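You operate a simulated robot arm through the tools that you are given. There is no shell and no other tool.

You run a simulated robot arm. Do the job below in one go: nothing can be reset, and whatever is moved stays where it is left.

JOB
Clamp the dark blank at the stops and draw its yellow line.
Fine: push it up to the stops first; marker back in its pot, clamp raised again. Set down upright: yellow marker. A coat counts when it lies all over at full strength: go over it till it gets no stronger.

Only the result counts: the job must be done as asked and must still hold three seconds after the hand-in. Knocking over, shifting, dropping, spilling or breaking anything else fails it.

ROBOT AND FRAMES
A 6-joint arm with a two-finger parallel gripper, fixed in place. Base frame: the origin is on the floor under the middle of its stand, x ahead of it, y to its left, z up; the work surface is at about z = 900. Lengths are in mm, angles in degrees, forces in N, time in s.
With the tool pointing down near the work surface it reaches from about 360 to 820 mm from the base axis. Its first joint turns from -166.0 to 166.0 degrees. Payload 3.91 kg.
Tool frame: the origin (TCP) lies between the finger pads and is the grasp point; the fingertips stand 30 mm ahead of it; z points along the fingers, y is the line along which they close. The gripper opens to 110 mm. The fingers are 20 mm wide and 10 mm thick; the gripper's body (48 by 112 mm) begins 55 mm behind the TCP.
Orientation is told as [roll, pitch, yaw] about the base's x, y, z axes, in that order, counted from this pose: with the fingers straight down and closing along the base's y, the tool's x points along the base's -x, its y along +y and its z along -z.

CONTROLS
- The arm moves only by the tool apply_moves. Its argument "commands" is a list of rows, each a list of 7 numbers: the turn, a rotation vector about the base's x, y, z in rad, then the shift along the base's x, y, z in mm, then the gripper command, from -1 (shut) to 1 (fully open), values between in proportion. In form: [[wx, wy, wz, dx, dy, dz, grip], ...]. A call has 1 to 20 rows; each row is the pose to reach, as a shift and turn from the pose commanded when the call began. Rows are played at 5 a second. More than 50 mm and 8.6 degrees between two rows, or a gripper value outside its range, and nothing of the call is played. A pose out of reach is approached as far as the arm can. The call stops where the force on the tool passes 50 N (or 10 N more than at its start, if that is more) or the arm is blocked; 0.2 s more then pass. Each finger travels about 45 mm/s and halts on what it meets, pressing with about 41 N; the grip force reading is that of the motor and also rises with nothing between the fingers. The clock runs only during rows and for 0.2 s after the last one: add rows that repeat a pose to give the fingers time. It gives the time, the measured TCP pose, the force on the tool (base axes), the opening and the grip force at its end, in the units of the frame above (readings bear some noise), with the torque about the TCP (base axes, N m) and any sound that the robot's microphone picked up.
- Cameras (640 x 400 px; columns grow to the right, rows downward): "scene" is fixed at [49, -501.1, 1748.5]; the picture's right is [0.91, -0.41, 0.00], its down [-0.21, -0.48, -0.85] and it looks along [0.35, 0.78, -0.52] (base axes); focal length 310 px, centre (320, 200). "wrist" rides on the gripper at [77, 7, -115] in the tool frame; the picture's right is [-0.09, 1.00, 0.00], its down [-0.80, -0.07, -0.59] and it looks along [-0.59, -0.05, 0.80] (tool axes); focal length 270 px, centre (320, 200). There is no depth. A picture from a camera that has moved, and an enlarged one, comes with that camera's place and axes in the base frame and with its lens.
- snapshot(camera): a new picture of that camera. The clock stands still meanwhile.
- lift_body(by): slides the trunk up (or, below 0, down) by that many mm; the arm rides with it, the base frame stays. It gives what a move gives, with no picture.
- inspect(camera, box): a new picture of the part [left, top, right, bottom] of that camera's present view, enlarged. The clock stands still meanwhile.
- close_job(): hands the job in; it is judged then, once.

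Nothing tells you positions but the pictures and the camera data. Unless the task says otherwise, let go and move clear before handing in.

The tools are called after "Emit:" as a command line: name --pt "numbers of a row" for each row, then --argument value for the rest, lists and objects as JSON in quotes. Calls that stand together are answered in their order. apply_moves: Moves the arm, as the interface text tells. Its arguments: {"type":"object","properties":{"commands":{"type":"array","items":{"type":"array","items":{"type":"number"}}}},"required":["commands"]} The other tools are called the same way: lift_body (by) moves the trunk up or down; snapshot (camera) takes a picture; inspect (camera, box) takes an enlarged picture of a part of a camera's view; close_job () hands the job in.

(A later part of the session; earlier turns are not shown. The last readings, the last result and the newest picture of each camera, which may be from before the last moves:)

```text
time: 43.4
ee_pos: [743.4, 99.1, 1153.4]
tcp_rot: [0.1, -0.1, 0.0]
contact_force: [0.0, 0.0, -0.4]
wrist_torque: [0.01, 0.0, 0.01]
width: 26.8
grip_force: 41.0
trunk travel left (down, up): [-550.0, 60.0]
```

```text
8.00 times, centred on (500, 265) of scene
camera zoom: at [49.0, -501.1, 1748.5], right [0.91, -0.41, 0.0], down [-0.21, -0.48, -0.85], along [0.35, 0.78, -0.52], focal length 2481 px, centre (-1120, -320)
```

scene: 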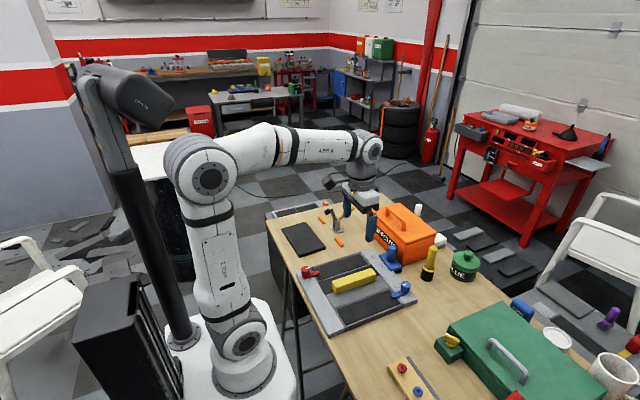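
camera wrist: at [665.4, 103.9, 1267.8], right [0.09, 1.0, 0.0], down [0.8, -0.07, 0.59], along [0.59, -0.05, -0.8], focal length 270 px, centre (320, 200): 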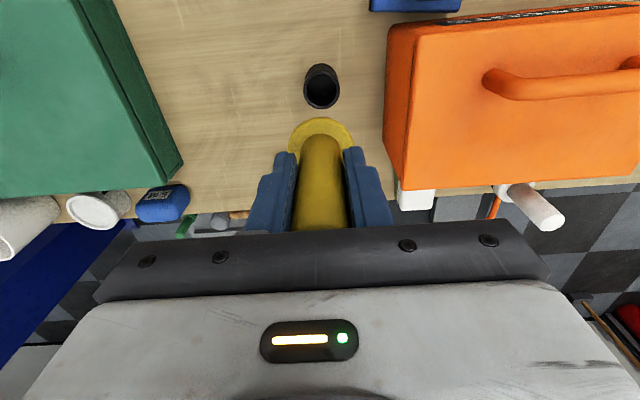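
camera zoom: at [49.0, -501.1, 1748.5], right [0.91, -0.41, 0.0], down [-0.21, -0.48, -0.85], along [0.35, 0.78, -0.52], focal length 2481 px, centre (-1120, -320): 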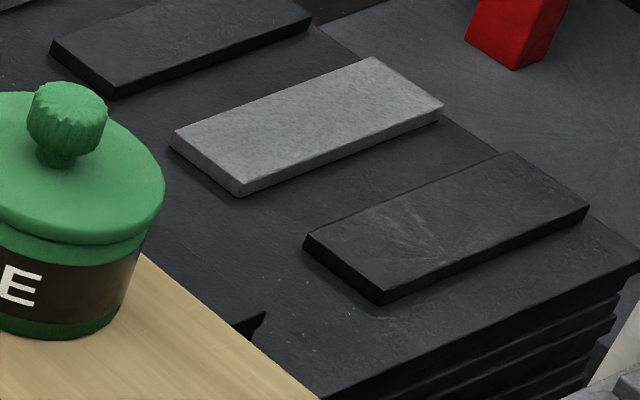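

Emit:
inspect --camera "scene" --box '[420, 200, 460, 250]'

Emit:
inspect --camera "scene" --box '[410, 235, 450, 275]'

Emit:
inspect --camera "wrist" --box '[270, 50, 370, 130]'

```text
8.00 times, centred on (440, 225) of scene
camera zoom: at [49.0, -501.1, 1748.5], right [0.91, -0.41, 0.0], down [-0.21, -0.48, -0.85], along [0.35, 0.78, -0.52], focal length 2481 px, centre (-640, 0)
```

zoom: 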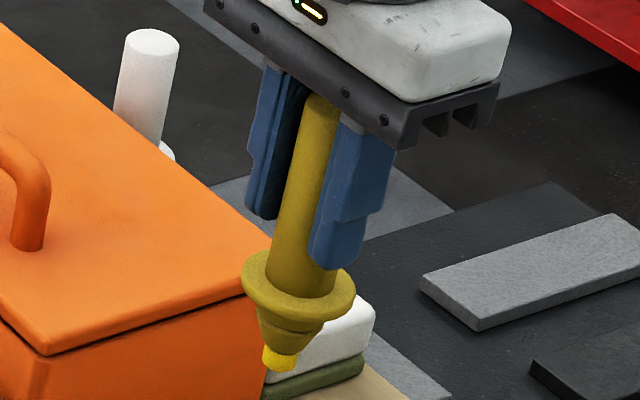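

```text
10.00 times, centred on (430, 255) of scene
camera zoom: at [49.0, -501.1, 1748.5], right [0.91, -0.41, 0.0], down [-0.21, -0.48, -0.85], along [0.35, 0.78, -0.52], focal length 3102 px, centre (-780, -350)
```

zoom: 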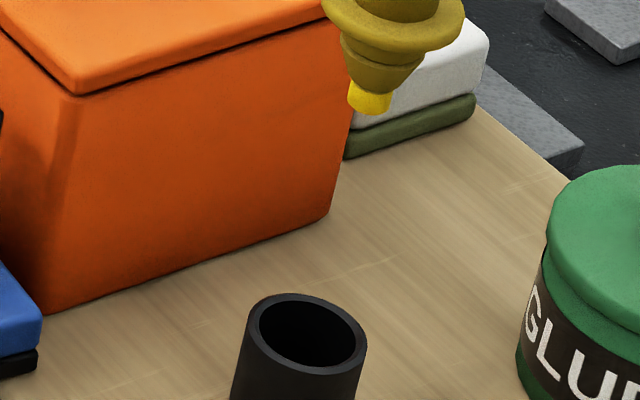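

```text
5.00 times, centred on (320, 90) of wrist
camera zoom: at [665.4, 103.9, 1267.8], right [0.09, 1.0, 0.0], down [0.8, -0.07, 0.59], along [0.59, -0.05, -0.8], focal length 1351 px, centre (320, 750)
```

zoom: 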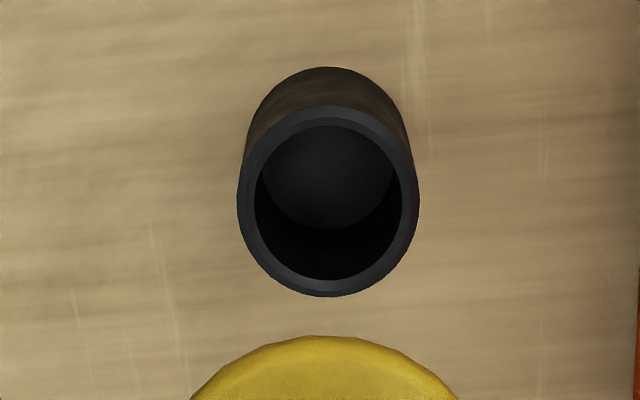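

The marker has a flange with a cone below it and a bright nib about 15 mm wide, whose tip is about 100 mm below the TCP. I'll carry it to the blank by a route that avoids the orange box and look again there.

Emit:
apply_moves --pt "0 0 0 -40 0 15 -1" --pt "0 0 0 -80 0 20 -1" --pt "0 0 0 -120 10 20 -1" --pt "0 0 0 -150 40 20 -1" --pt "0 0 0 -170 75 20 -1" --pt "0 0 0 -190 110 20 -1" --pt "0 0 0 -210 145 20 -1" --pt "0 0 0 -230 180 20 -1" --pt "0 0 0 -250 215 20 -1" --pt "0 0 0 -270 250 20 -1" --pt "0 0 0 -285 280 10 -1" --pt "0 0 0 -299 307 -15 -1" --pt "0 0 0 -299 307 -40 -1" --pt "0 0 0 -299 307 -40 -1"

Emit:
snapshot --camera "wrist"

Emit:
inspect --camera "scene" --box '[270, 170, 390, 260]'

```text
time: 46.4
ee_pos: [444.1, 405.6, 1113.2]
tcp_rot: [0.0, 0.0, -0.1]
contact_force: [-0.5, -0.2, -0.8]
wrist_torque: [0.02, 0.02, -0.02]
width: 26.9
grip_force: 40.7
trunk travel left (down, up): [-550.0, 60.0]
```

```text
taken
camera wrist: at [366.0, 411.2, 1227.1], right [0.09, 1.0, 0.0], down [0.8, -0.07, 0.59], along [0.59, -0.05, -0.8], focal length 270 px, centre (320, 200)
```

wrist: 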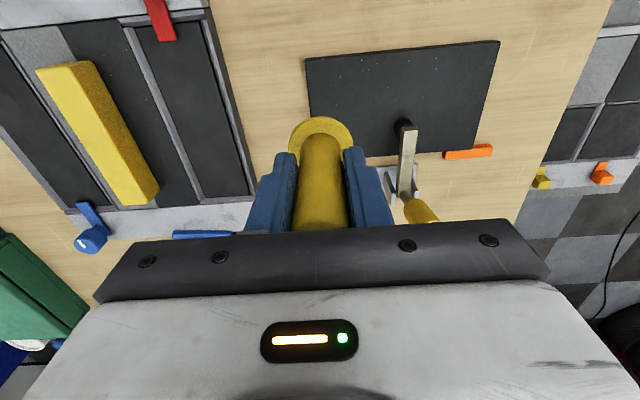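

```text
4.44 times, centred on (330, 215) of scene
camera zoom: at [49.0, -501.1, 1748.5], right [0.91, -0.41, 0.0], down [-0.21, -0.48, -0.85], along [0.35, 0.78, -0.52], focal length 1378 px, centre (276, 133)
```

zoom: 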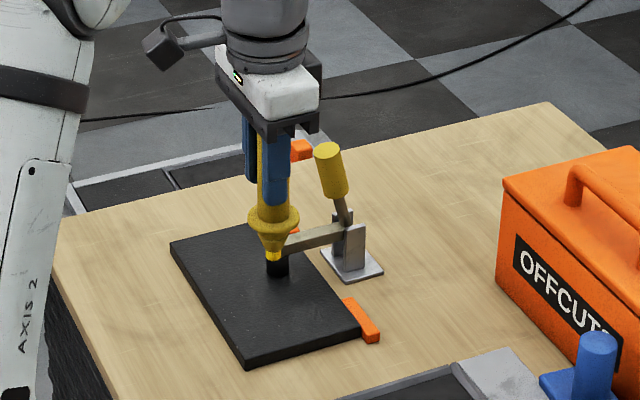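

Nothing has appeared on the blank yet. The open strip between its rear edge and the clamp pad (x≈446, along y) is the natural place for the line, so I'll lower the nib there near the left end and feel for contact.

Emit:
apply_moves --pt "0 0 0 1 5 -30 -1" --pt "0 0 0 1 5 -60 -1" --pt "0 0 0 1 5 -80 -1" --pt "0 0 0 1 5 -90 -1" --pt "0 0 0 1 5 -94 -1" --pt "0 0 0 1 5 -96 -1" --pt "0 0 0 1 5 -97 -1" --pt "0 0 0 1 5 -97 -1"

Emit:
inspect --camera "scene" --box '[290, 200, 350, 255]'

```text
time: 48.2
ee_pos: [445.4, 410.1, 1017.7]
tcp_rot: [0.1, -0.1, 0.0]
contact_force: [-1.1, 1.5, 11.3]
wrist_torque: [0.39, -0.03, 0.08]
width: 26.7
grip_force: 41.1
trunk travel left (down, up): [-550.0, 60.0]
```

```text
7.27 times, centred on (320, 228) of scene
camera zoom: at [49.0, -501.1, 1748.5], right [0.91, -0.41, 0.0], down [-0.21, -0.48, -0.85], along [0.35, 0.78, -0.52], focal length 2256 px, centre (320, 0)
```

zoom: 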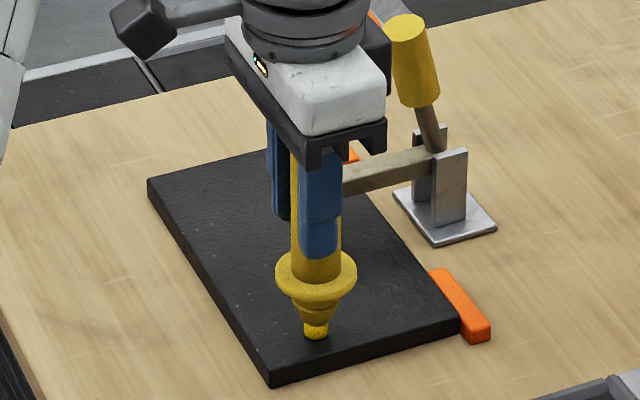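

Contact came at TCP z≈1017.7 with 11 N. I'll ease off slightly and draw one slow stroke along y to y≈570, then see what appears.

Emit:
apply_moves --pt "0 0 0 0 5 0.4 -1" --pt "0 0 0 0 12 0.4 -1" --pt "0 0 0 0 20 0.4 -1" --pt "0 0 0 0 28 0.4 -1" --pt "0 0 0 0 36 0.4 -1" --pt "0 0 0 0 44 0.4 -1" --pt "0 0 0 0 52 0.4 -1" --pt "0 0 0 0 60 0.4 -1" --pt "0 0 0 0 60 0.4 -1"

Emit:
inspect --camera "scene" --box '[290, 200, 350, 255]'

Emit:
inspect --camera "wrist" --box '[200, 30, 400, 170]'

```text
time: 50.2
ee_pos: [445.6, 471.2, 1016.9]
tcp_rot: [0.1, 0.1, -0.1]
contact_force: [-0.1, -0.1, 0.4]
wrist_torque: [0.0, -0.01, 0.01]
width: 26.5
grip_force: 41.0
trunk travel left (down, up): [-550.0, 60.0]
```

```text
7.27 times, centred on (320, 228) of scene
camera zoom: at [49.0, -501.1, 1748.5], right [0.91, -0.41, 0.0], down [-0.21, -0.48, -0.85], along [0.35, 0.78, -0.52], focal length 2256 px, centre (320, 0)
```

zoom: 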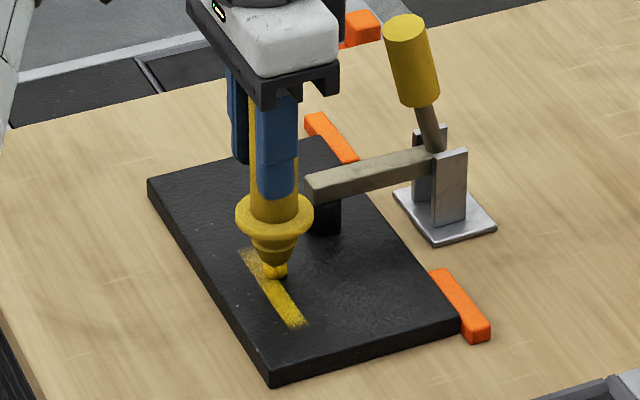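

```text
2.86 times, centred on (300, 100) of wrist
camera zoom: at [367.8, 475.6, 1131.0], right [0.09, 1.0, 0.0], down [0.8, -0.07, 0.59], along [0.59, -0.05, -0.8], focal length 772 px, centre (377, 486)
```

zoom: 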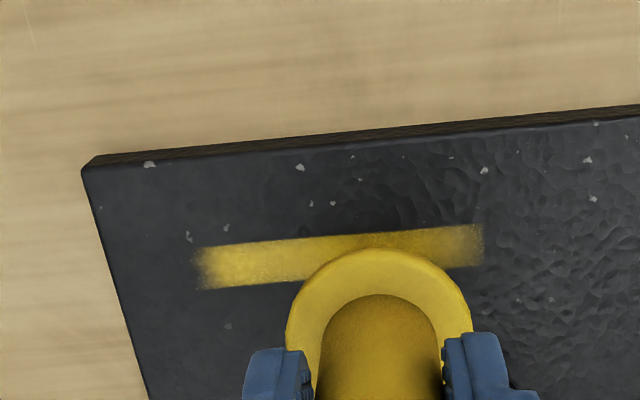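

A yellow line is coming up along x≈446, running roughly y 415–499 and already reaching past the nib, so the line's place is fixed on the blank and my stroke is on it. I'll continue to the right end with light pressure.

Emit:
apply_moves --pt "0 0 0 0 4 -0.5 -1" --pt "0 0 0 0 12 -0.6 -1" --pt "0 0 0 0 20 -0.6 -1" --pt "0 0 0 0 28 -0.6 -1" --pt "0 0 0 0 36 -0.6 -1" --pt "0 0 0 0 44 -0.6 -1" --pt "0 0 0 0 52 -0.6 -1" --pt "0 0 0 0 60 -0.6 -1" --pt "0 0 0 0 68 -0.6 -1" --pt "0 0 0 0 76 -0.6 -1" --pt "0 0 0 0 84 -0.6 -1" --pt "0 0 0 0 92 -0.6 -1" --pt "0 0 0 0 98 -0.6 -1" --pt "0 0 0 0 98 -0.6 -1"

Emit:
inspect --camera "scene" --box '[290, 200, 350, 255]'

Emit:
inspect --camera "wrist" --box '[140, 30, 440, 200]'

```text
time: 53.2
ee_pos: [445.4, 568.3, 1016.5]
tcp_rot: [0.0, 0.1, -0.1]
contact_force: [0.7, 0.4, -0.6]
wrist_torque: [0.04, 0.0, 0.04]
width: 26.6
grip_force: 41.4
trunk travel left (down, up): [-550.0, 60.0]
```

```text
7.27 times, centred on (320, 228) of scene
camera zoom: at [49.0, -501.1, 1748.5], right [0.91, -0.41, 0.0], down [-0.21, -0.48, -0.85], along [0.35, 0.78, -0.52], focal length 2256 px, centre (320, 0)
```

zoom: 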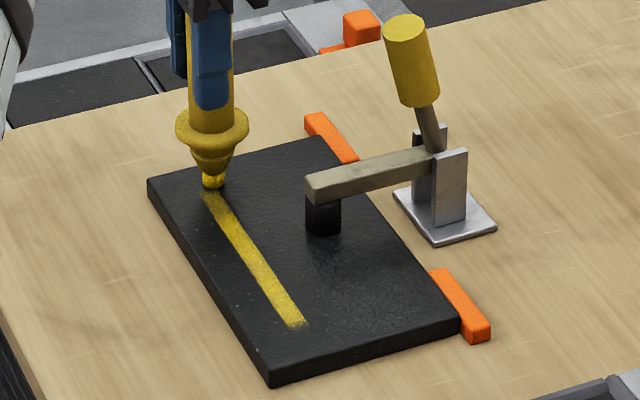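

```text
2.13 times, centred on (290, 115) of wrist
camera zoom: at [367.8, 573.9, 1130.6], right [0.09, 1.0, 0.0], down [0.8, -0.07, 0.59], along [0.59, -0.05, -0.8], focal length 577 px, centre (384, 381)
```

zoom: 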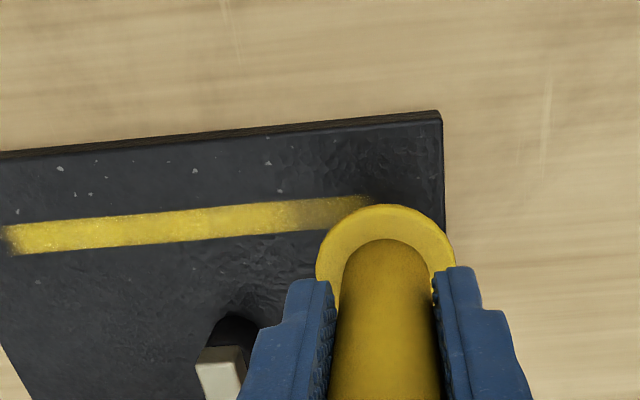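

The line spans about y 415–565 at x≈446, centred on the blank, but the contact was light and its right end is still faint. I'll stroke back with a bit more pressure.

Emit:
apply_moves --pt "0 0 0 0 0 -0.8 -1" --pt "0 0 0 0 -4 -1.0 -1" --pt "0 0 0 0 -10 -1.0 -1" --pt "0 0 0 0 -18 -1.0 -1" --pt "0 0 0 0 -26 -1.0 -1" --pt "0 0 0 0 -35 -1.0 -1" --pt "0 0 0 0 -44 -1.0 -1" --pt "0 0 0 0 -53 -1.0 -1" --pt "0 0 0 0 -62 -1.0 -1" --pt "0 0 0 0 -71 -1.0 -1" --pt "0 0 0 0 -80 -1.0 -1" --pt "0 0 0 0 -89 -1.0 -1" --pt "0 0 0 0 -98 -1.0 -1" --pt "0 0 0 0 -107 -1.0 -1" --pt "0 0 0 0 -116 -1.0 -1" --pt "0 0 0 0 -125 -1.0 -1" --pt "0 0 0 0 -134 -1.0 -1" --pt "0 0 0 0 -143 -1.0 -1" --pt "0 0 0 0 -152 -1.0 -1" --pt "0 0 0 0 -160 -1.0 -1"

Emit:
inspect --camera "scene" --box '[290, 200, 350, 255]'

Emit:
inspect --camera "wrist" --box '[240, 30, 540, 200]'

```text
time: 57.4
ee_pos: [445.1, 406.8, 1015.2]
tcp_rot: [0.0, 0.0, -0.2]
contact_force: [0.0, 0.1, -0.8]
wrist_torque: [0.03, 0.01, 0.0]
width: 26.6
grip_force: 41.3
trunk travel left (down, up): [-550.0, 60.0]
```

```text
7.27 times, centred on (320, 228) of scene
camera zoom: at [49.0, -501.1, 1748.5], right [0.91, -0.41, 0.0], down [-0.21, -0.48, -0.85], along [0.35, 0.78, -0.52], focal length 2256 px, centre (320, 0)
```

zoom: 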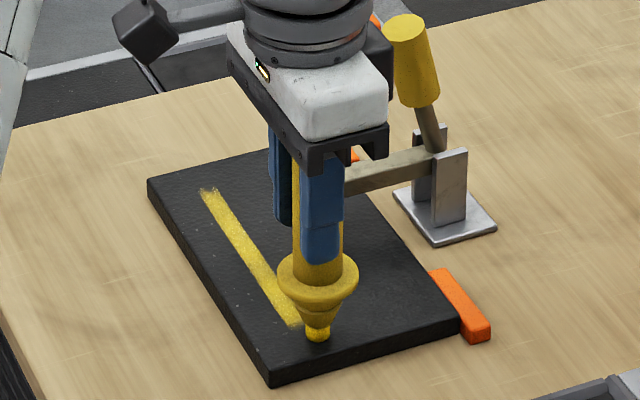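

```text
2.13 times, centred on (390, 115) of wrist
camera zoom: at [367.6, 413.6, 1129.6], right [0.09, 1.0, 0.0], down [0.8, -0.07, 0.59], along [0.59, -0.05, -0.8], focal length 577 px, centre (171, 381)
```

zoom: 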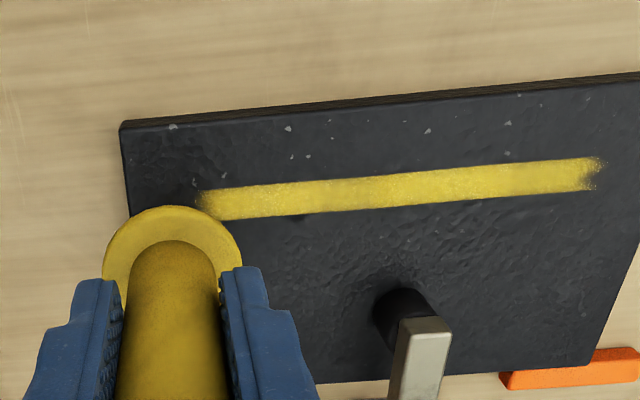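

The line is getting stronger, with soft ends at about y 417 and 568. I'll make another pass from left to right, overrunning both ends a little.

Emit:
apply_moves --pt "0 0 0 0 -3 -0.4 -1" --pt "0 0 0 0 -3 -0.8 -1" --pt "0 0 0 0 3 -0.8 -1" --pt "0 0 0 0 10 -0.8 -1" --pt "0 0 0 0 18 -0.8 -1" --pt "0 0 0 0 27 -0.8 -1" --pt "0 0 0 0 37 -0.8 -1" --pt "0 0 0 0 47 -0.8 -1" --pt "0 0 0 0 57 -0.8 -1" --pt "0 0 0 0 67 -0.8 -1" --pt "0 0 0 0 77 -0.8 -1" --pt "0 0 0 0 87 -0.8 -1" --pt "0 0 0 0 97 -0.8 -1" --pt "0 0 0 0 107 -0.8 -1" --pt "0 0 0 0 117 -0.8 -1" --pt "0 0 0 0 127 -0.8 -1" --pt "0 0 0 0 137 -0.8 -1" --pt "0 0 0 0 147 -0.8 -1" --pt "0 0 0 0 157 -0.8 -1" --pt "0 0 0 0 166 -0.8 -1"

Emit:
inspect --camera "wrist" --box '[100, 30, 400, 200]'

Emit:
inspect --camera "scene" --box '[290, 200, 350, 255]'

```text
time: 61.6
ee_pos: [446.1, 574.5, 1014.1]
tcp_rot: [0.1, 0.0, -0.1]
contact_force: [-0.6, -0.3, 0.5]
wrist_torque: [-0.06, -0.02, 0.01]
width: 26.5
grip_force: 40.7
trunk travel left (down, up): [-550.0, 60.0]
```

```text
2.13 times, centred on (250, 115) of wrist
camera zoom: at [367.9, 580.0, 1128.5], right [0.09, 1.0, 0.0], down [0.8, -0.07, 0.59], along [0.59, -0.05, -0.8], focal length 577 px, centre (469, 381)
```

zoom: 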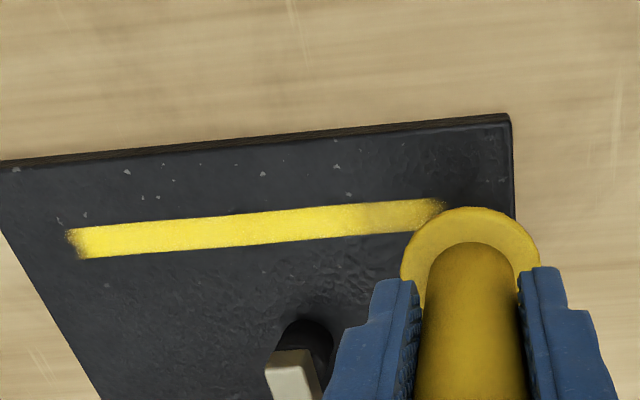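

```text
7.27 times, centred on (320, 228) of scene
camera zoom: at [49.0, -501.1, 1748.5], right [0.91, -0.41, 0.0], down [-0.21, -0.48, -0.85], along [0.35, 0.78, -0.52], focal length 2256 px, centre (320, 0)
```

zoom: 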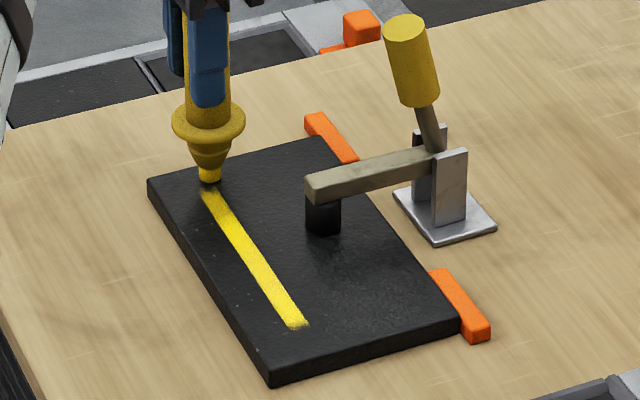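

The line is brightening, especially on the left. I'll stroke back and spend a little more time at the right end.

Emit:
apply_moves --pt "0 0 0 0 2 -0.4 -1" --pt "0 0 0 0 -3 -0.5 -1" --pt "0 0 0 0 -8 -0.5 -1" --pt "0 0 0 0 -14 -0.5 -1" --pt "0 0 0 0 -21 -0.5 -1" --pt "0 0 0 0 -29 -0.5 -1" --pt "0 0 0 0 -38 -0.5 -1" --pt "0 0 0 0 -47 -0.5 -1" --pt "0 0 0 0 -57 -0.5 -1" --pt "0 0 0 0 -67 -0.5 -1" --pt "0 0 0 0 -77 -0.5 -1" --pt "0 0 0 0 -87 -0.5 -1" --pt "0 0 0 0 -97 -0.5 -1" --pt "0 0 0 0 -107 -0.5 -1" --pt "0 0 0 0 -117 -0.5 -1" --pt "0 0 0 0 -127 -0.5 -1" --pt "0 0 0 0 -137 -0.5 -1" --pt "0 0 0 0 -148 -0.5 -1" --pt "0 0 0 0 -159 -0.5 -1" --pt "0 0 0 0 -168 -0.5 -1"

Emit:
inspect --camera "wrist" --box '[240, 30, 540, 200]'

Emit:
inspect --camera "scene" --box '[290, 200, 350, 255]'

```text
time: 65.8
ee_pos: [446.3, 405.8, 1015.0]
tcp_rot: [0.1, 0.1, 0.0]
contact_force: [-0.2, 0.0, 1.0]
wrist_torque: [0.08, 0.02, 0.03]
width: 26.8
grip_force: 40.7
trunk travel left (down, up): [-550.0, 60.0]
```

```text
2.13 times, centred on (390, 115) of wrist
camera zoom: at [367.6, 411.2, 1128.0], right [0.09, 1.0, 0.0], down [0.8, -0.07, 0.59], along [0.59, -0.05, -0.8], focal length 577 px, centre (171, 381)
```

zoom: 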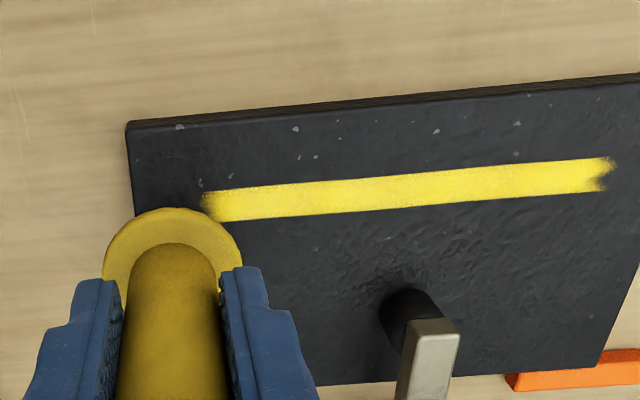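

```text
7.27 times, centred on (320, 228) of scene
camera zoom: at [49.0, -501.1, 1748.5], right [0.91, -0.41, 0.0], down [-0.21, -0.48, -0.85], along [0.35, 0.78, -0.52], focal length 2256 px, centre (320, 0)
```

zoom: 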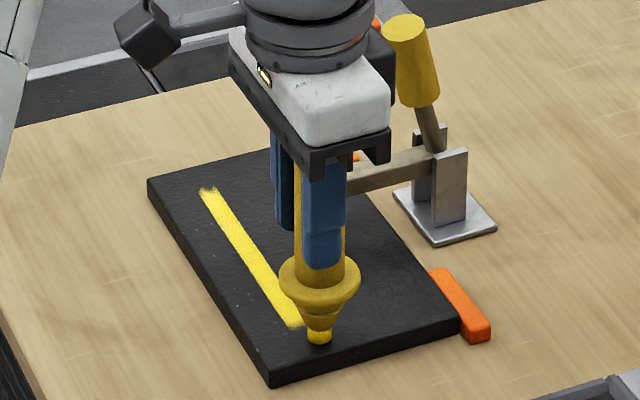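

The line is now bright along its whole length. I'll do more passes until it stops changing.

Emit:
apply_moves --pt "0 0 0 0 -2 -0.3 -1" --pt "0 0 0 0 3 -0.3 -1" --pt "0 0 0 0 8 -0.3 -1" --pt "0 0 0 0 14 -0.3 -1" --pt "0 0 0 0 21 -0.3 -1" --pt "0 0 0 0 30 -0.3 -1" --pt "0 0 0 0 40 -0.3 -1" --pt "0 0 0 0 50 -0.3 -1" --pt "0 0 0 0 60 -0.3 -1" --pt "0 0 0 0 70 -0.3 -1" --pt "0 0 0 0 80 -0.3 -1" --pt "0 0 0 0 90 -0.3 -1" --pt "0 0 0 0 100 -0.3 -1" --pt "0 0 0 0 110 -0.3 -1" --pt "0 0 0 0 120 -0.3 -1" --pt "0 0 0 0 130 -0.3 -1" --pt "0 0 0 0 140 -0.3 -1" --pt "0 0 0 0 150 -0.3 -1" --pt "0 0 0 0 160 -0.3 -1" --pt "0 0 0 0 169 -0.3 -1"

Emit:
apply_moves --pt "0 0 0 0 2 -0.2 -1" --pt "0 0 0 0 -3 -0.3 -1" --pt "0 0 0 0 -8 -0.3 -1" --pt "0 0 0 0 -14 -0.3 -1" --pt "0 0 0 0 -21 -0.3 -1" --pt "0 0 0 0 -29 -0.3 -1" --pt "0 0 0 0 -38 -0.3 -1" --pt "0 0 0 0 -47 -0.3 -1" --pt "0 0 0 0 -57 -0.3 -1" --pt "0 0 0 0 -67 -0.3 -1" --pt "0 0 0 0 -77 -0.3 -1" --pt "0 0 0 0 -87 -0.3 -1" --pt "0 0 0 0 -97 -0.3 -1" --pt "0 0 0 0 -107 -0.3 -1" --pt "0 0 0 0 -117 -0.3 -1" --pt "0 0 0 0 -127 -0.3 -1" --pt "0 0 0 0 -137 -0.3 -1" --pt "0 0 0 0 -148 -0.3 -1" --pt "0 0 0 0 -159 -0.3 -1" --pt "0 0 0 0 -168 -0.3 -1"

Emit:
inspect --camera "wrist" --box '[240, 30, 540, 200]'

Emit:
inspect --camera "scene" --box '[290, 200, 350, 255]'

```text
time: 70.0
ee_pos: [446.1, 576.1, 1013.9]
tcp_rot: [0.0, -0.1, -0.1]
contact_force: [-0.9, 0.5, 1.2]
wrist_torque: [0.07, 0.01, 0.0]
width: 26.7
grip_force: 41.1
trunk travel left (down, up): [-550.0, 60.0]
```

```text
time: 74.2
ee_pos: [445.1, 408.3, 1012.7]
tcp_rot: [0.0, 0.0, 0.0]
contact_force: [-0.9, -0.9, 1.1]
wrist_torque: [-0.08, 0.0, 0.01]
width: 26.5
grip_force: 40.7
trunk travel left (down, up): [-550.0, 60.0]
```

```text
2.13 times, centred on (390, 115) of wrist
camera zoom: at [367.7, 412.3, 1127.7], right [0.09, 1.0, 0.0], down [0.8, -0.07, 0.59], along [0.59, -0.05, -0.8], focal length 577 px, centre (171, 381)
```

zoom: 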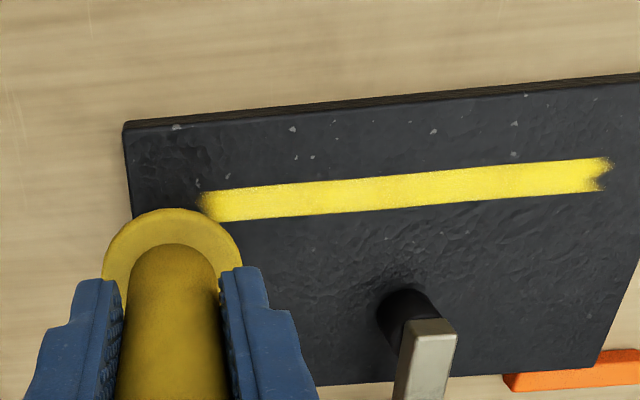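

```text
7.27 times, centred on (320, 228) of scene
camera zoom: at [49.0, -501.1, 1748.5], right [0.91, -0.41, 0.0], down [-0.21, -0.48, -0.85], along [0.35, 0.78, -0.52], focal length 2256 px, centre (320, 0)
```

zoom: 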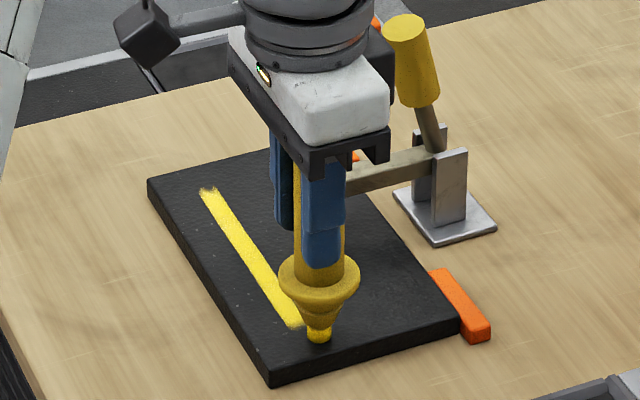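

The line looks close to saturated. I'll lift off and examine both ends and the evenness in detail.

Emit:
apply_moves --pt "0 0 0 0 0 15 -1" --pt "0 0 0 -5 -10 40 -1" --pt "0 0 0 -10 -30 75 -1" --pt "0 0 0 -10 -60 95 -1" --pt "0 0 0 -10 -90 100 -1" --pt "0 0 0 -10 -90 100 -1"

Emit:
snapshot --camera "wrist"

Emit:
inspect --camera "scene" --box '[300, 222, 336, 248]'

Emit:
inspect --camera "scene" --box '[296, 218, 320, 234]'

```text
time: 75.6
ee_pos: [435.6, 318.1, 1115.6]
tcp_rot: [0.0, 0.0, 0.1]
contact_force: [0.2, 0.2, -0.8]
wrist_torque: [0.03, -0.03, -0.05]
width: 26.6
grip_force: 41.0
trunk travel left (down, up): [-550.0, 60.0]
```

```text
taken
camera wrist: at [357.4, 323.0, 1228.2], right [0.09, 1.0, 0.0], down [0.8, -0.07, 0.59], along [0.59, -0.05, -0.8], focal length 270 px, centre (320, 200)
```

wrist: 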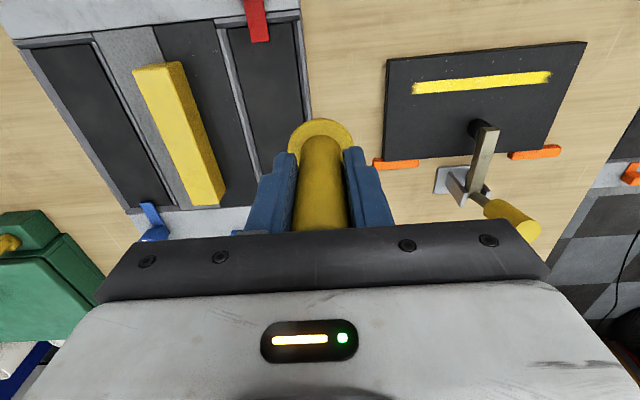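

```text
15.38 times, centred on (318, 235) of scene
camera zoom: at [49.0, -501.1, 1748.5], right [0.91, -0.41, 0.0], down [-0.21, -0.48, -0.85], along [0.35, 0.78, -0.52], focal length 4772 px, centre (351, -338)
```

zoom: 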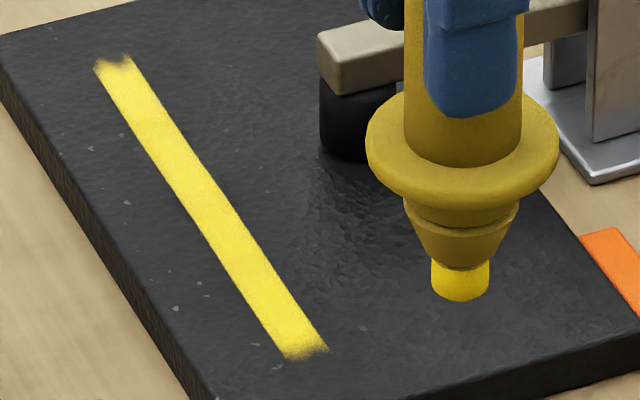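

```text
16.00 times, centred on (308, 226) of scene
camera zoom: at [49.0, -501.1, 1748.5], right [0.91, -0.41, 0.0], down [-0.21, -0.48, -0.85], along [0.35, 0.78, -0.52], focal length 4963 px, centre (512, -216)
```

zoom: 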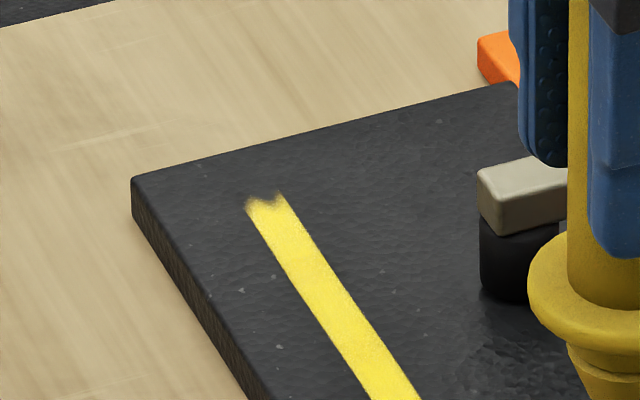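

Emit:
inspect --camera "wrist" --box '[400, 60, 490, 110]'

Emit:
inspect --camera "wrist" --box '[480, 50, 570, 100]'

```text
7.11 times, centred on (445, 85) of wrist
camera zoom: at [357.4, 323.0, 1228.2], right [0.09, 1.0, 0.0], down [0.8, -0.07, 0.59], along [0.59, -0.05, -0.8], focal length 1922 px, centre (-569, 1018)
```

zoom: 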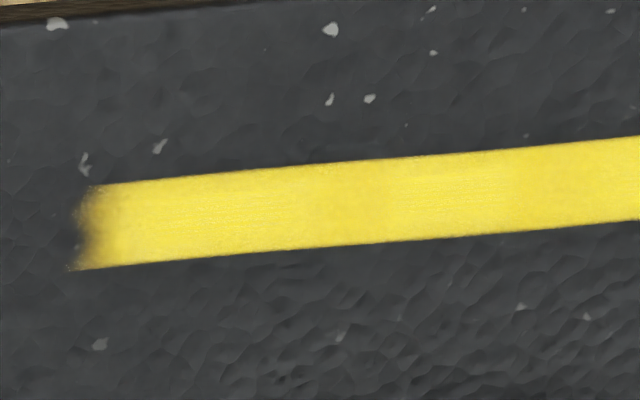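

```text
7.11 times, centred on (525, 75) of wrist
camera zoom: at [357.4, 323.0, 1228.2], right [0.09, 1.0, 0.0], down [0.8, -0.07, 0.59], along [0.59, -0.05, -0.8], focal length 1922 px, centre (-1138, 1089)
```

zoom: 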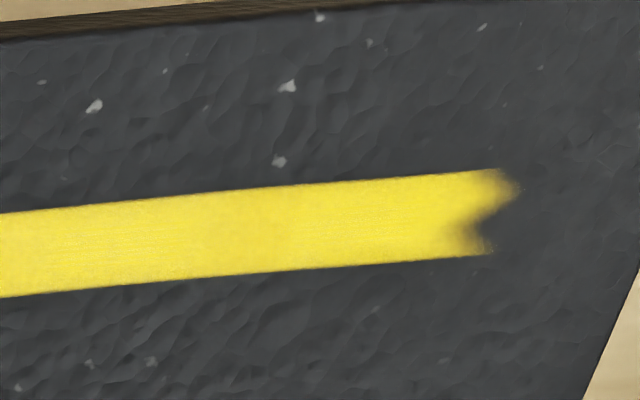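

The line runs x≈439–453, y≈417–568, but a few segments look slightly duller than their neighbours. I'll go back down and make further passes to bring the whole line up to full strength.

Emit:
apply_moves --pt "0 0 0 0 30 -5 -1" --pt "0 0 0 0 60 -25 -1" --pt "0 0 0 5 85 -60 -1" --pt "0 0 0 10 88 -85 -1" --pt "0 0 0 10 88 -96 -1" --pt "0 0 0 10 88 -99 -1" --pt "0 0 0 10 88 -100 -1" --pt "0 0 0 10 88 -100.4 -1" --pt "0 0 0 10 88 -100.4 -1"

Emit:
apply_moves --pt "0 0 0 0.5 5 -0.2 -1" --pt "0 0 0 1.5 12 -0.3 -1" --pt "0 0 0 1.5 20 -0.3 -1" --pt "0 0 0 1.5 29 -0.3 -1" --pt "0 0 0 1.5 38 -0.3 -1" --pt "0 0 0 1.5 47 -0.3 -1" --pt "0 0 0 1.5 56 -0.3 -1" --pt "0 0 0 1.5 65 -0.3 -1" --pt "0 0 0 1.5 74 -0.3 -1" --pt "0 0 0 1.5 83 -0.3 -1" --pt "0 0 0 1.5 92 -0.3 -1" --pt "0 0 0 1.5 101 -0.3 -1" --pt "0 0 0 1.5 110 -0.3 -1" --pt "0 0 0 1.5 119 -0.3 -1" --pt "0 0 0 1.5 128 -0.3 -1" --pt "0 0 0 1.5 137 -0.3 -1" --pt "0 0 0 1.5 146 -0.3 -1" --pt "0 0 0 1.5 155 -0.3 -1" --pt "0 0 0 1.5 164 -0.3 -1" --pt "0 0 0 1.5 172 -0.3 -1"

Emit:
apply_moves --pt "0 0 0 -1.5 0 -0.2 -1" --pt "0 0 0 -3 -5 -0.3 -1" --pt "0 0 0 -3 -12 -0.3 -1" --pt "0 0 0 -3 -20 -0.3 -1" --pt "0 0 0 -3 -29 -0.3 -1" --pt "0 0 0 -3 -38 -0.3 -1" --pt "0 0 0 -3 -47 -0.3 -1" --pt "0 0 0 -3 -56 -0.3 -1" --pt "0 0 0 -3 -65 -0.3 -1" --pt "0 0 0 -3 -74 -0.3 -1" --pt "0 0 0 -3 -83 -0.3 -1" --pt "0 0 0 -3 -92 -0.3 -1" --pt "0 0 0 -3 -101 -0.3 -1" --pt "0 0 0 -3 -110 -0.3 -1" --pt "0 0 0 -3 -119 -0.3 -1" --pt "0 0 0 -3 -128 -0.3 -1" --pt "0 0 0 -3 -137 -0.3 -1" --pt "0 0 0 -3 -147 -0.3 -1" --pt "0 0 0 -3 -158 -0.3 -1" --pt "0 0 0 -3 -170 -0.3 -1"

Emit:
inspect --camera "wrist" --box '[240, 30, 540, 200]'

```text
time: 77.6
ee_pos: [447.1, 404.8, 1014.9]
tcp_rot: [0.1, -0.1, 0.0]
contact_force: [-0.7, 0.2, 11.4]
wrist_torque: [0.03, 0.0, -0.03]
width: 26.7
grip_force: 41.2
trunk travel left (down, up): [-550.0, 60.0]
```

```text
time: 81.8
ee_pos: [446.8, 576.7, 1014.5]
tcp_rot: [0.1, -0.2, 0.0]
contact_force: [0.1, -3.4, 15.7]
wrist_torque: [-0.38, -0.16, -0.04]
width: 26.9
grip_force: 41.6
trunk travel left (down, up): [-550.0, 60.0]
```

```text
time: 86.0
ee_pos: [443.0, 406.2, 1012.7]
tcp_rot: [0.1, 0.0, 0.0]
contact_force: [0.4, 5.6, 26.4]
wrist_torque: [0.63, -0.17, -0.01]
width: 26.9
grip_force: 41.4
trunk travel left (down, up): [-550.0, 60.0]
```

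```text
2.13 times, centred on (390, 115) of wrist
camera zoom: at [365.2, 411.5, 1127.7], right [0.09, 1.0, 0.0], down [0.8, -0.07, 0.6], along [0.59, -0.05, -0.8], focal length 577 px, centre (171, 381)
```

zoom: 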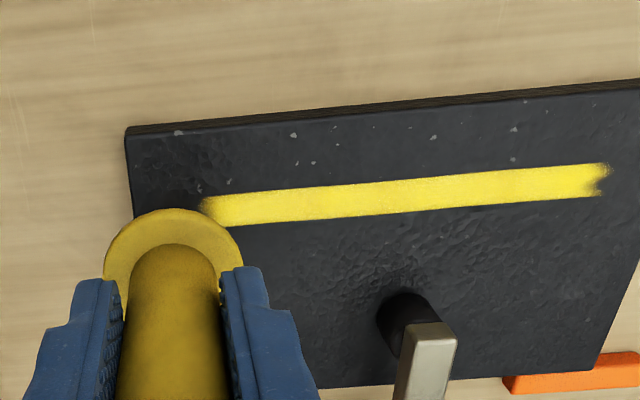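

The pressure has crept up to 26 N, so I'll ease off. Then I'll make two more centred passes at light pressure.

Emit:
apply_moves --pt "0 0 0 0 0 1.0 -1" --pt "0 0 0 1 0 1.5 -1" --pt "0 0 0 1.5 0 1.5 -1" --pt "0 0 0 1.5 0 1.5 -1"

```text
time: 87.0
ee_pos: [444.1, 405.4, 1013.6]
tcp_rot: [-0.1, 0.0, 0.0]
contact_force: [-3.9, -0.7, 11.6]
wrist_torque: [0.06, 0.36, 0.05]
width: 26.9
grip_force: 41.2
trunk travel left (down, up): [-550.0, 60.0]
```

Emit:
apply_moves --pt "0 0 0 0.5 -2 0.4 -1" --pt "0 0 0 0.5 5 0.4 -1" --pt "0 0 0 0.5 13 0.4 -1" --pt "0 0 0 0.5 22 0.4 -1" --pt "0 0 0 0.5 31 0.4 -1" --pt "0 0 0 0.5 40 0.4 -1" --pt "0 0 0 0.5 49 0.4 -1" --pt "0 0 0 0.5 58 0.4 -1" --pt "0 0 0 0.5 67 0.4 -1" --pt "0 0 0 0.5 76 0.4 -1" --pt "0 0 0 0.5 85 0.4 -1" --pt "0 0 0 0.5 94 0.4 -1" --pt "0 0 0 0.5 103 0.4 -1" --pt "0 0 0 0.5 112 0.4 -1" --pt "0 0 0 0.5 121 0.4 -1" --pt "0 0 0 0.5 130 0.4 -1" --pt "0 0 0 0.5 140 0.4 -1" --pt "0 0 0 0.5 150 0.4 -1" --pt "0 0 0 0.5 160 0.4 -1" --pt "0 0 0 0.5 171 0.4 -1"

Emit:
apply_moves --pt "0 0 0 0 1 0 -1" --pt "0 0 0 0 -5 0 -1" --pt "0 0 0 0 -12 0 -1" --pt "0 0 0 0 -20 0 -1" --pt "0 0 0 0 -29 0 -1" --pt "0 0 0 0 -38 0 -1" --pt "0 0 0 0 -47 0 -1" --pt "0 0 0 0 -56 0 -1" --pt "0 0 0 0 -65 0 -1" --pt "0 0 0 0 -74 0 -1" --pt "0 0 0 0 -83 0 -1" --pt "0 0 0 0 -92 0 -1" --pt "0 0 0 0 -101 0 -1" --pt "0 0 0 0 -110 0 -1" --pt "0 0 0 0 -119 0 -1" --pt "0 0 0 0 -128 0 -1" --pt "0 0 0 0 -137 0 -1" --pt "0 0 0 0 -147 0 -1" --pt "0 0 0 0 -158 0 -1" --pt "0 0 0 0 -170 0 -1"

Emit:
apply_moves --pt "0 0 0 0 0 15 -1" --pt "0 0 0 -5 -10 40 -1" --pt "0 0 0 -10 -30 75 -1" --pt "0 0 0 -10 -60 95 -1" --pt "0 0 0 -10 -90 100 -1" --pt "0 0 0 -10 -90 100 -1"

Emit:
inspect --camera "wrist" --box '[400, 60, 490, 110]'

Emit:
inspect --camera "wrist" --box '[480, 50, 570, 100]'

Emit:
inspect --camera "wrist" --box '[370, 30, 600, 210]'

```text
time: 91.2
ee_pos: [446.7, 579.3, 1015.1]
tcp_rot: [0.0, 0.0, -0.1]
contact_force: [-0.9, -0.2, -0.4]
wrist_torque: [-0.01, 0.05, -0.06]
width: 26.9
grip_force: 41.1
trunk travel left (down, up): [-550.0, 60.0]
```

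```text
time: 95.4
ee_pos: [446.4, 409.4, 1015.1]
tcp_rot: [-0.1, -0.1, 0.0]
contact_force: [0.0, -0.7, -1.1]
wrist_torque: [0.03, 0.0, -0.02]
width: 26.5
grip_force: 41.1
trunk travel left (down, up): [-550.0, 60.0]
```

```text
time: 96.8
ee_pos: [436.0, 319.0, 1114.4]
tcp_rot: [-0.1, 0.0, 0.0]
contact_force: [0.5, 0.2, -0.1]
wrist_torque: [-0.01, 0.01, -0.01]
width: 26.9
grip_force: 40.9
trunk travel left (down, up): [-550.0, 60.0]
```

```text
7.11 times, centred on (445, 85) of wrist
camera zoom: at [358.2, 323.7, 1228.1], right [0.09, 1.0, 0.0], down [0.8, -0.07, 0.59], along [0.59, -0.05, -0.8], focal length 1922 px, centre (-569, 1018)
```

zoom: 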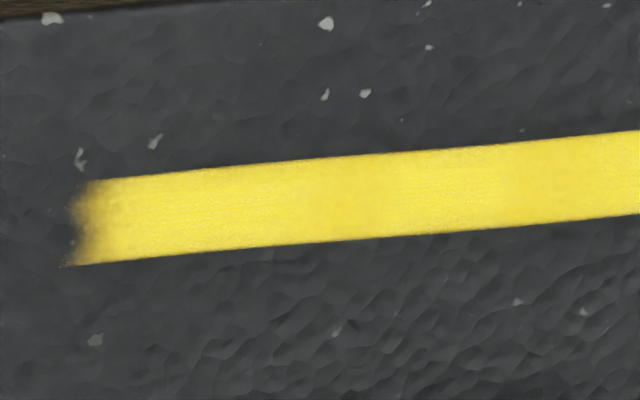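

```text
7.11 times, centred on (525, 75) of wrist
camera zoom: at [358.2, 323.7, 1228.1], right [0.09, 1.0, 0.0], down [0.8, -0.07, 0.59], along [0.59, -0.05, -0.8], focal length 1922 px, centre (-1138, 1089)
```

zoom: 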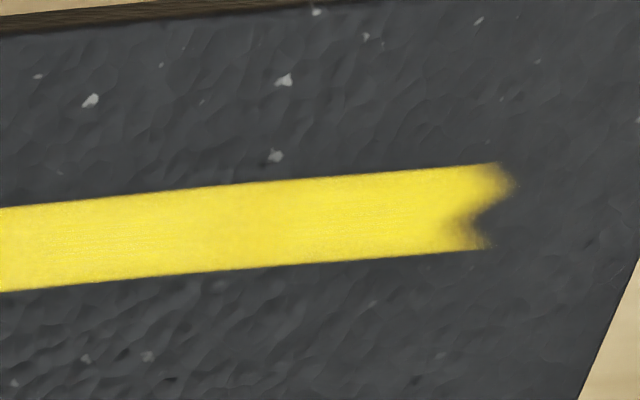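

```text
2.22 times, centred on (485, 120) of wrist
camera zoom: at [358.2, 323.7, 1228.1], right [0.09, 1.0, 0.0], down [0.8, -0.07, 0.59], along [0.59, -0.05, -0.8], focal length 601 px, centre (-47, 378)
```

zoom: 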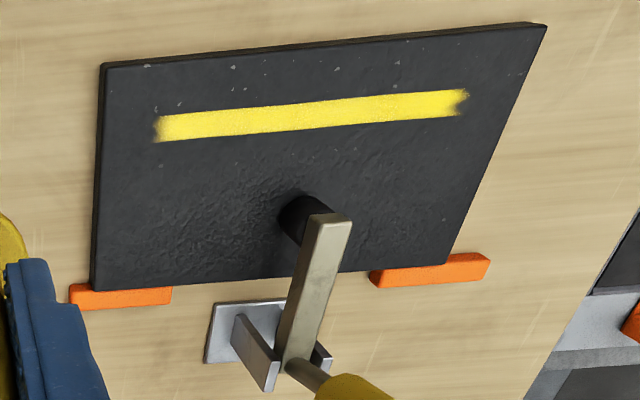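

The bands have evened out but are not quite uniform, and the last pass ended with almost no force. I'll do more passes with steady light pressure.

Emit:
apply_moves --pt "0 0 0 0 30 -5 -1" --pt "0 0 0 0 60 -25 -1" --pt "0 0 0 5 83 -60 -1" --pt "0 0 0 10 86 -85 -1" --pt "0 0 0 10 86 -96 -1" --pt "0 0 0 10 86 -99 -1" --pt "0 0 0 10 86 -100 -1" --pt "0 0 0 10 86 -100.5 -1" --pt "0 0 0 10 86 -100.8 -1" --pt "0 0 0 10 86 -100.8 -1"

Emit:
apply_moves --pt "0 0 0 0 6 0 -1" --pt "0 0 0 0 12 0 -1" --pt "0 0 0 0 20 0 -1" --pt "0 0 0 0 29 0 -1" --pt "0 0 0 0 38 -0.1 -1" --pt "0 0 0 0 47 -0.1 -1" --pt "0 0 0 0 56 -0.2 -1" --pt "0 0 0 0 65 -0.2 -1" --pt "0 0 0 0 74 -0.3 -1" --pt "0 0 0 0 83 -0.3 -1" --pt "0 0 0 0 92 -0.4 -1" --pt "0 0 0 0 101 -0.4 -1" --pt "0 0 0 0 110 -0.5 -1" --pt "0 0 0 0 119 -0.5 -1" --pt "0 0 0 0 128 -0.6 -1" --pt "0 0 0 0 137 -0.6 -1" --pt "0 0 0 0 146 -0.7 -1" --pt "0 0 0 0 155 -0.7 -1" --pt "0 0 0 0 164 -0.8 -1" --pt "0 0 0 0 173 -0.8 -1"

Emit:
apply_moves --pt "0 0 0 0 0 -0.2 -1" --pt "0 0 0 0 -5 -0.2 -1" --pt "0 0 0 0 -12 -0.2 -1" --pt "0 0 0 0 -20 -0.2 -1" --pt "0 0 0 0 -29 -0.2 -1" --pt "0 0 0 0 -38 -0.3 -1" --pt "0 0 0 0 -47 -0.3 -1" --pt "0 0 0 0 -56 -0.3 -1" --pt "0 0 0 0 -65 -0.3 -1" --pt "0 0 0 0 -74 -0.4 -1" --pt "0 0 0 0 -83 -0.4 -1" --pt "0 0 0 0 -92 -0.4 -1" --pt "0 0 0 0 -101 -0.4 -1" --pt "0 0 0 0 -110 -0.5 -1" --pt "0 0 0 0 -119 -0.5 -1" --pt "0 0 0 0 -128 -0.5 -1" --pt "0 0 0 0 -137 -0.5 -1" --pt "0 0 0 0 -147 -0.6 -1" --pt "0 0 0 0 -158 -0.6 -1" --pt "0 0 0 0 -171 -0.6 -1"

```text
time: 99.0
ee_pos: [447.5, 403.1, 1013.7]
tcp_rot: [0.1, 0.0, 0.1]
contact_force: [1.8, -0.4, 2.1]
wrist_torque: [0.0, -0.09, 0.04]
width: 26.6
grip_force: 40.8
trunk travel left (down, up): [-550.0, 60.0]
```

```text
time: 103.2
ee_pos: [445.9, 577.0, 1014.3]
tcp_rot: [0.1, 0.0, 0.0]
contact_force: [0.3, -1.9, 9.2]
wrist_torque: [-0.2, -0.13, 0.0]
width: 26.6
grip_force: 41.0
trunk travel left (down, up): [-550.0, 60.0]
```

```text
time: 107.4
ee_pos: [445.7, 405.8, 1013.1]
tcp_rot: [0.0, -0.1, 0.0]
contact_force: [1.1, 4.4, 24.4]
wrist_torque: [0.47, -0.23, -0.02]
width: 27.0
grip_force: 40.7
trunk travel left (down, up): [-550.0, 60.0]
```

Emit:
apply_moves --pt "0 0 0 0 -2 1.2 -1" --pt "0 0 0 0 5 1.0 -1" --pt "0 0 0 0 13 1.0 -1" --pt "0 0 0 0 22 0.9 -1" --pt "0 0 0 0 31 0.9 -1" --pt "0 0 0 0 40 0.8 -1" --pt "0 0 0 0 49 0.8 -1" --pt "0 0 0 0 58 0.7 -1" --pt "0 0 0 0 67 0.7 -1" --pt "0 0 0 0 76 0.6 -1" --pt "0 0 0 0 85 0.6 -1" --pt "0 0 0 0 94 0.5 -1" --pt "0 0 0 0 103 0.5 -1" --pt "0 0 0 0 112 0.5 -1" --pt "0 0 0 0 121 0.5 -1" --pt "0 0 0 0 130 0.5 -1" --pt "0 0 0 0 140 0.5 -1" --pt "0 0 0 0 150 0.5 -1" --pt "0 0 0 0 160 0.5 -1" --pt "0 0 0 0 171 0.5 -1"

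Emit:
apply_moves --pt "0 0 0 0 1 -0.1 -1" --pt "0 0 0 0 -5 -0.1 -1" --pt "0 0 0 0 -12 -0.1 -1" --pt "0 0 0 0 -20 -0.1 -1" --pt "0 0 0 0 -29 -0.1 -1" --pt "0 0 0 0 -38 -0.1 -1" --pt "0 0 0 0 -47 -0.1 -1" --pt "0 0 0 0 -56 -0.2 -1" --pt "0 0 0 0 -65 -0.2 -1" --pt "0 0 0 0 -74 -0.2 -1" --pt "0 0 0 0 -83 -0.2 -1" --pt "0 0 0 0 -92 -0.2 -1" --pt "0 0 0 0 -101 -0.2 -1" --pt "0 0 0 0 -110 -0.2 -1" --pt "0 0 0 0 -119 -0.2 -1" --pt "0 0 0 0 -128 -0.2 -1" --pt "0 0 0 0 -137 -0.2 -1" --pt "0 0 0 0 -147 -0.2 -1" --pt "0 0 0 0 -158 -0.2 -1" --pt "0 0 0 0 -170 -0.2 -1"

Emit:
apply_moves --pt "0 0 0 0 0 15 -1" --pt "0 0 0 -5 -10 40 -1" --pt "0 0 0 -10 -30 75 -1" --pt "0 0 0 -10 -60 95 -1" --pt "0 0 0 -10 -86 101 -1" --pt "0 0 0 -10 -86 101 -1"

Emit:
inspect --camera "wrist" --box '[400, 60, 490, 110]'

Emit:
inspect --camera "wrist" --box '[480, 50, 570, 100]'

Emit:
inspect --camera "wrist" --box '[370, 30, 600, 210]'

Emit:
inspect --camera "scene" --box '[290, 200, 350, 255]'

```text
time: 111.6
ee_pos: [447.0, 577.4, 1013.1]
tcp_rot: [0.2, 0.0, -0.1]
contact_force: [-0.2, -1.2, 8.4]
wrist_torque: [-0.18, -0.08, -0.01]
width: 27.1
grip_force: 40.9
trunk travel left (down, up): [-550.0, 60.0]
```

```text
time: 115.8
ee_pos: [445.3, 405.5, 1013.6]
tcp_rot: [0.0, -0.1, 0.0]
contact_force: [-0.9, 3.1, 18.3]
wrist_torque: [0.35, -0.18, 0.01]
width: 26.6
grip_force: 40.6
trunk travel left (down, up): [-550.0, 60.0]
```

```text
time: 117.2
ee_pos: [436.0, 321.2, 1113.1]
tcp_rot: [0.0, 0.0, -0.1]
contact_force: [0.6, -0.2, -0.2]
wrist_torque: [-0.01, -0.01, -0.03]
width: 26.8
grip_force: 41.5
trunk travel left (down, up): [-550.0, 60.0]
```

```text
7.11 times, centred on (445, 85) of wrist
camera zoom: at [357.8, 326.8, 1227.2], right [0.09, 1.0, 0.0], down [0.8, -0.07, 0.59], along [0.59, -0.05, -0.8], focal length 1922 px, centre (-569, 1018)
```

zoom: 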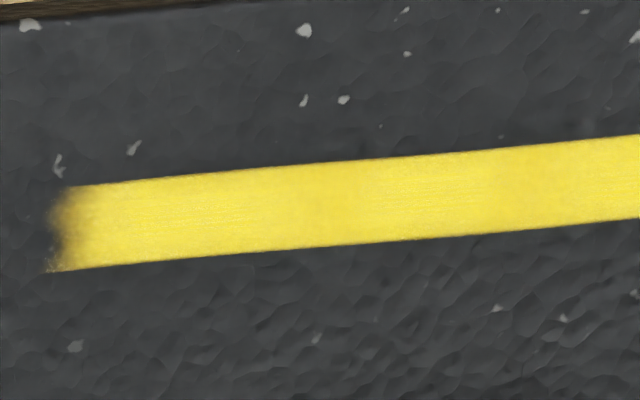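

```text
7.11 times, centred on (525, 75) of wrist
camera zoom: at [357.8, 326.8, 1227.2], right [0.09, 1.0, 0.0], down [0.8, -0.07, 0.59], along [0.59, -0.05, -0.8], focal length 1922 px, centre (-1138, 1089)
```

zoom: 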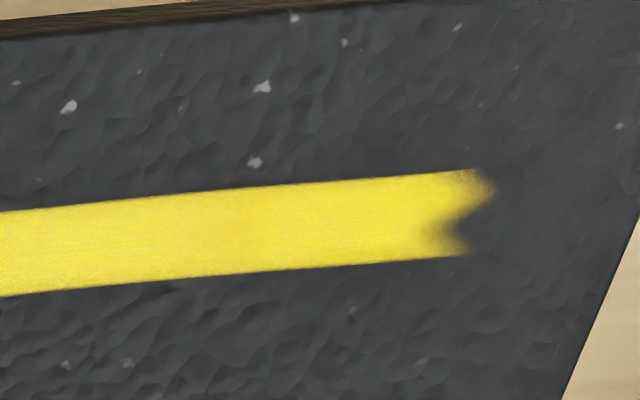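

```text
2.22 times, centred on (485, 120) of wrist
camera zoom: at [357.8, 326.8, 1227.2], right [0.09, 1.0, 0.0], down [0.8, -0.07, 0.59], along [0.59, -0.05, -0.8], focal length 601 px, centre (-47, 378)
```

zoom: 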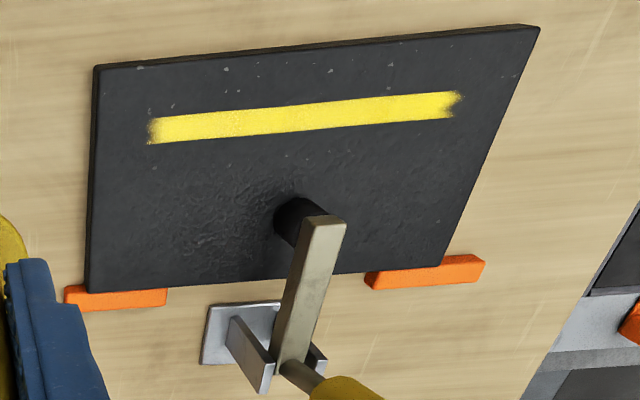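

```text
7.27 times, centred on (320, 228) of scene
camera zoom: at [49.0, -501.1, 1748.5], right [0.91, -0.41, 0.0], down [-0.21, -0.48, -0.85], along [0.35, 0.78, -0.52], focal length 2256 px, centre (320, 0)
```

zoom: 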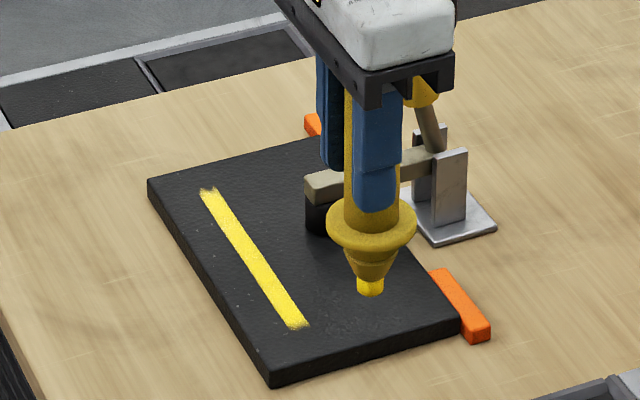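

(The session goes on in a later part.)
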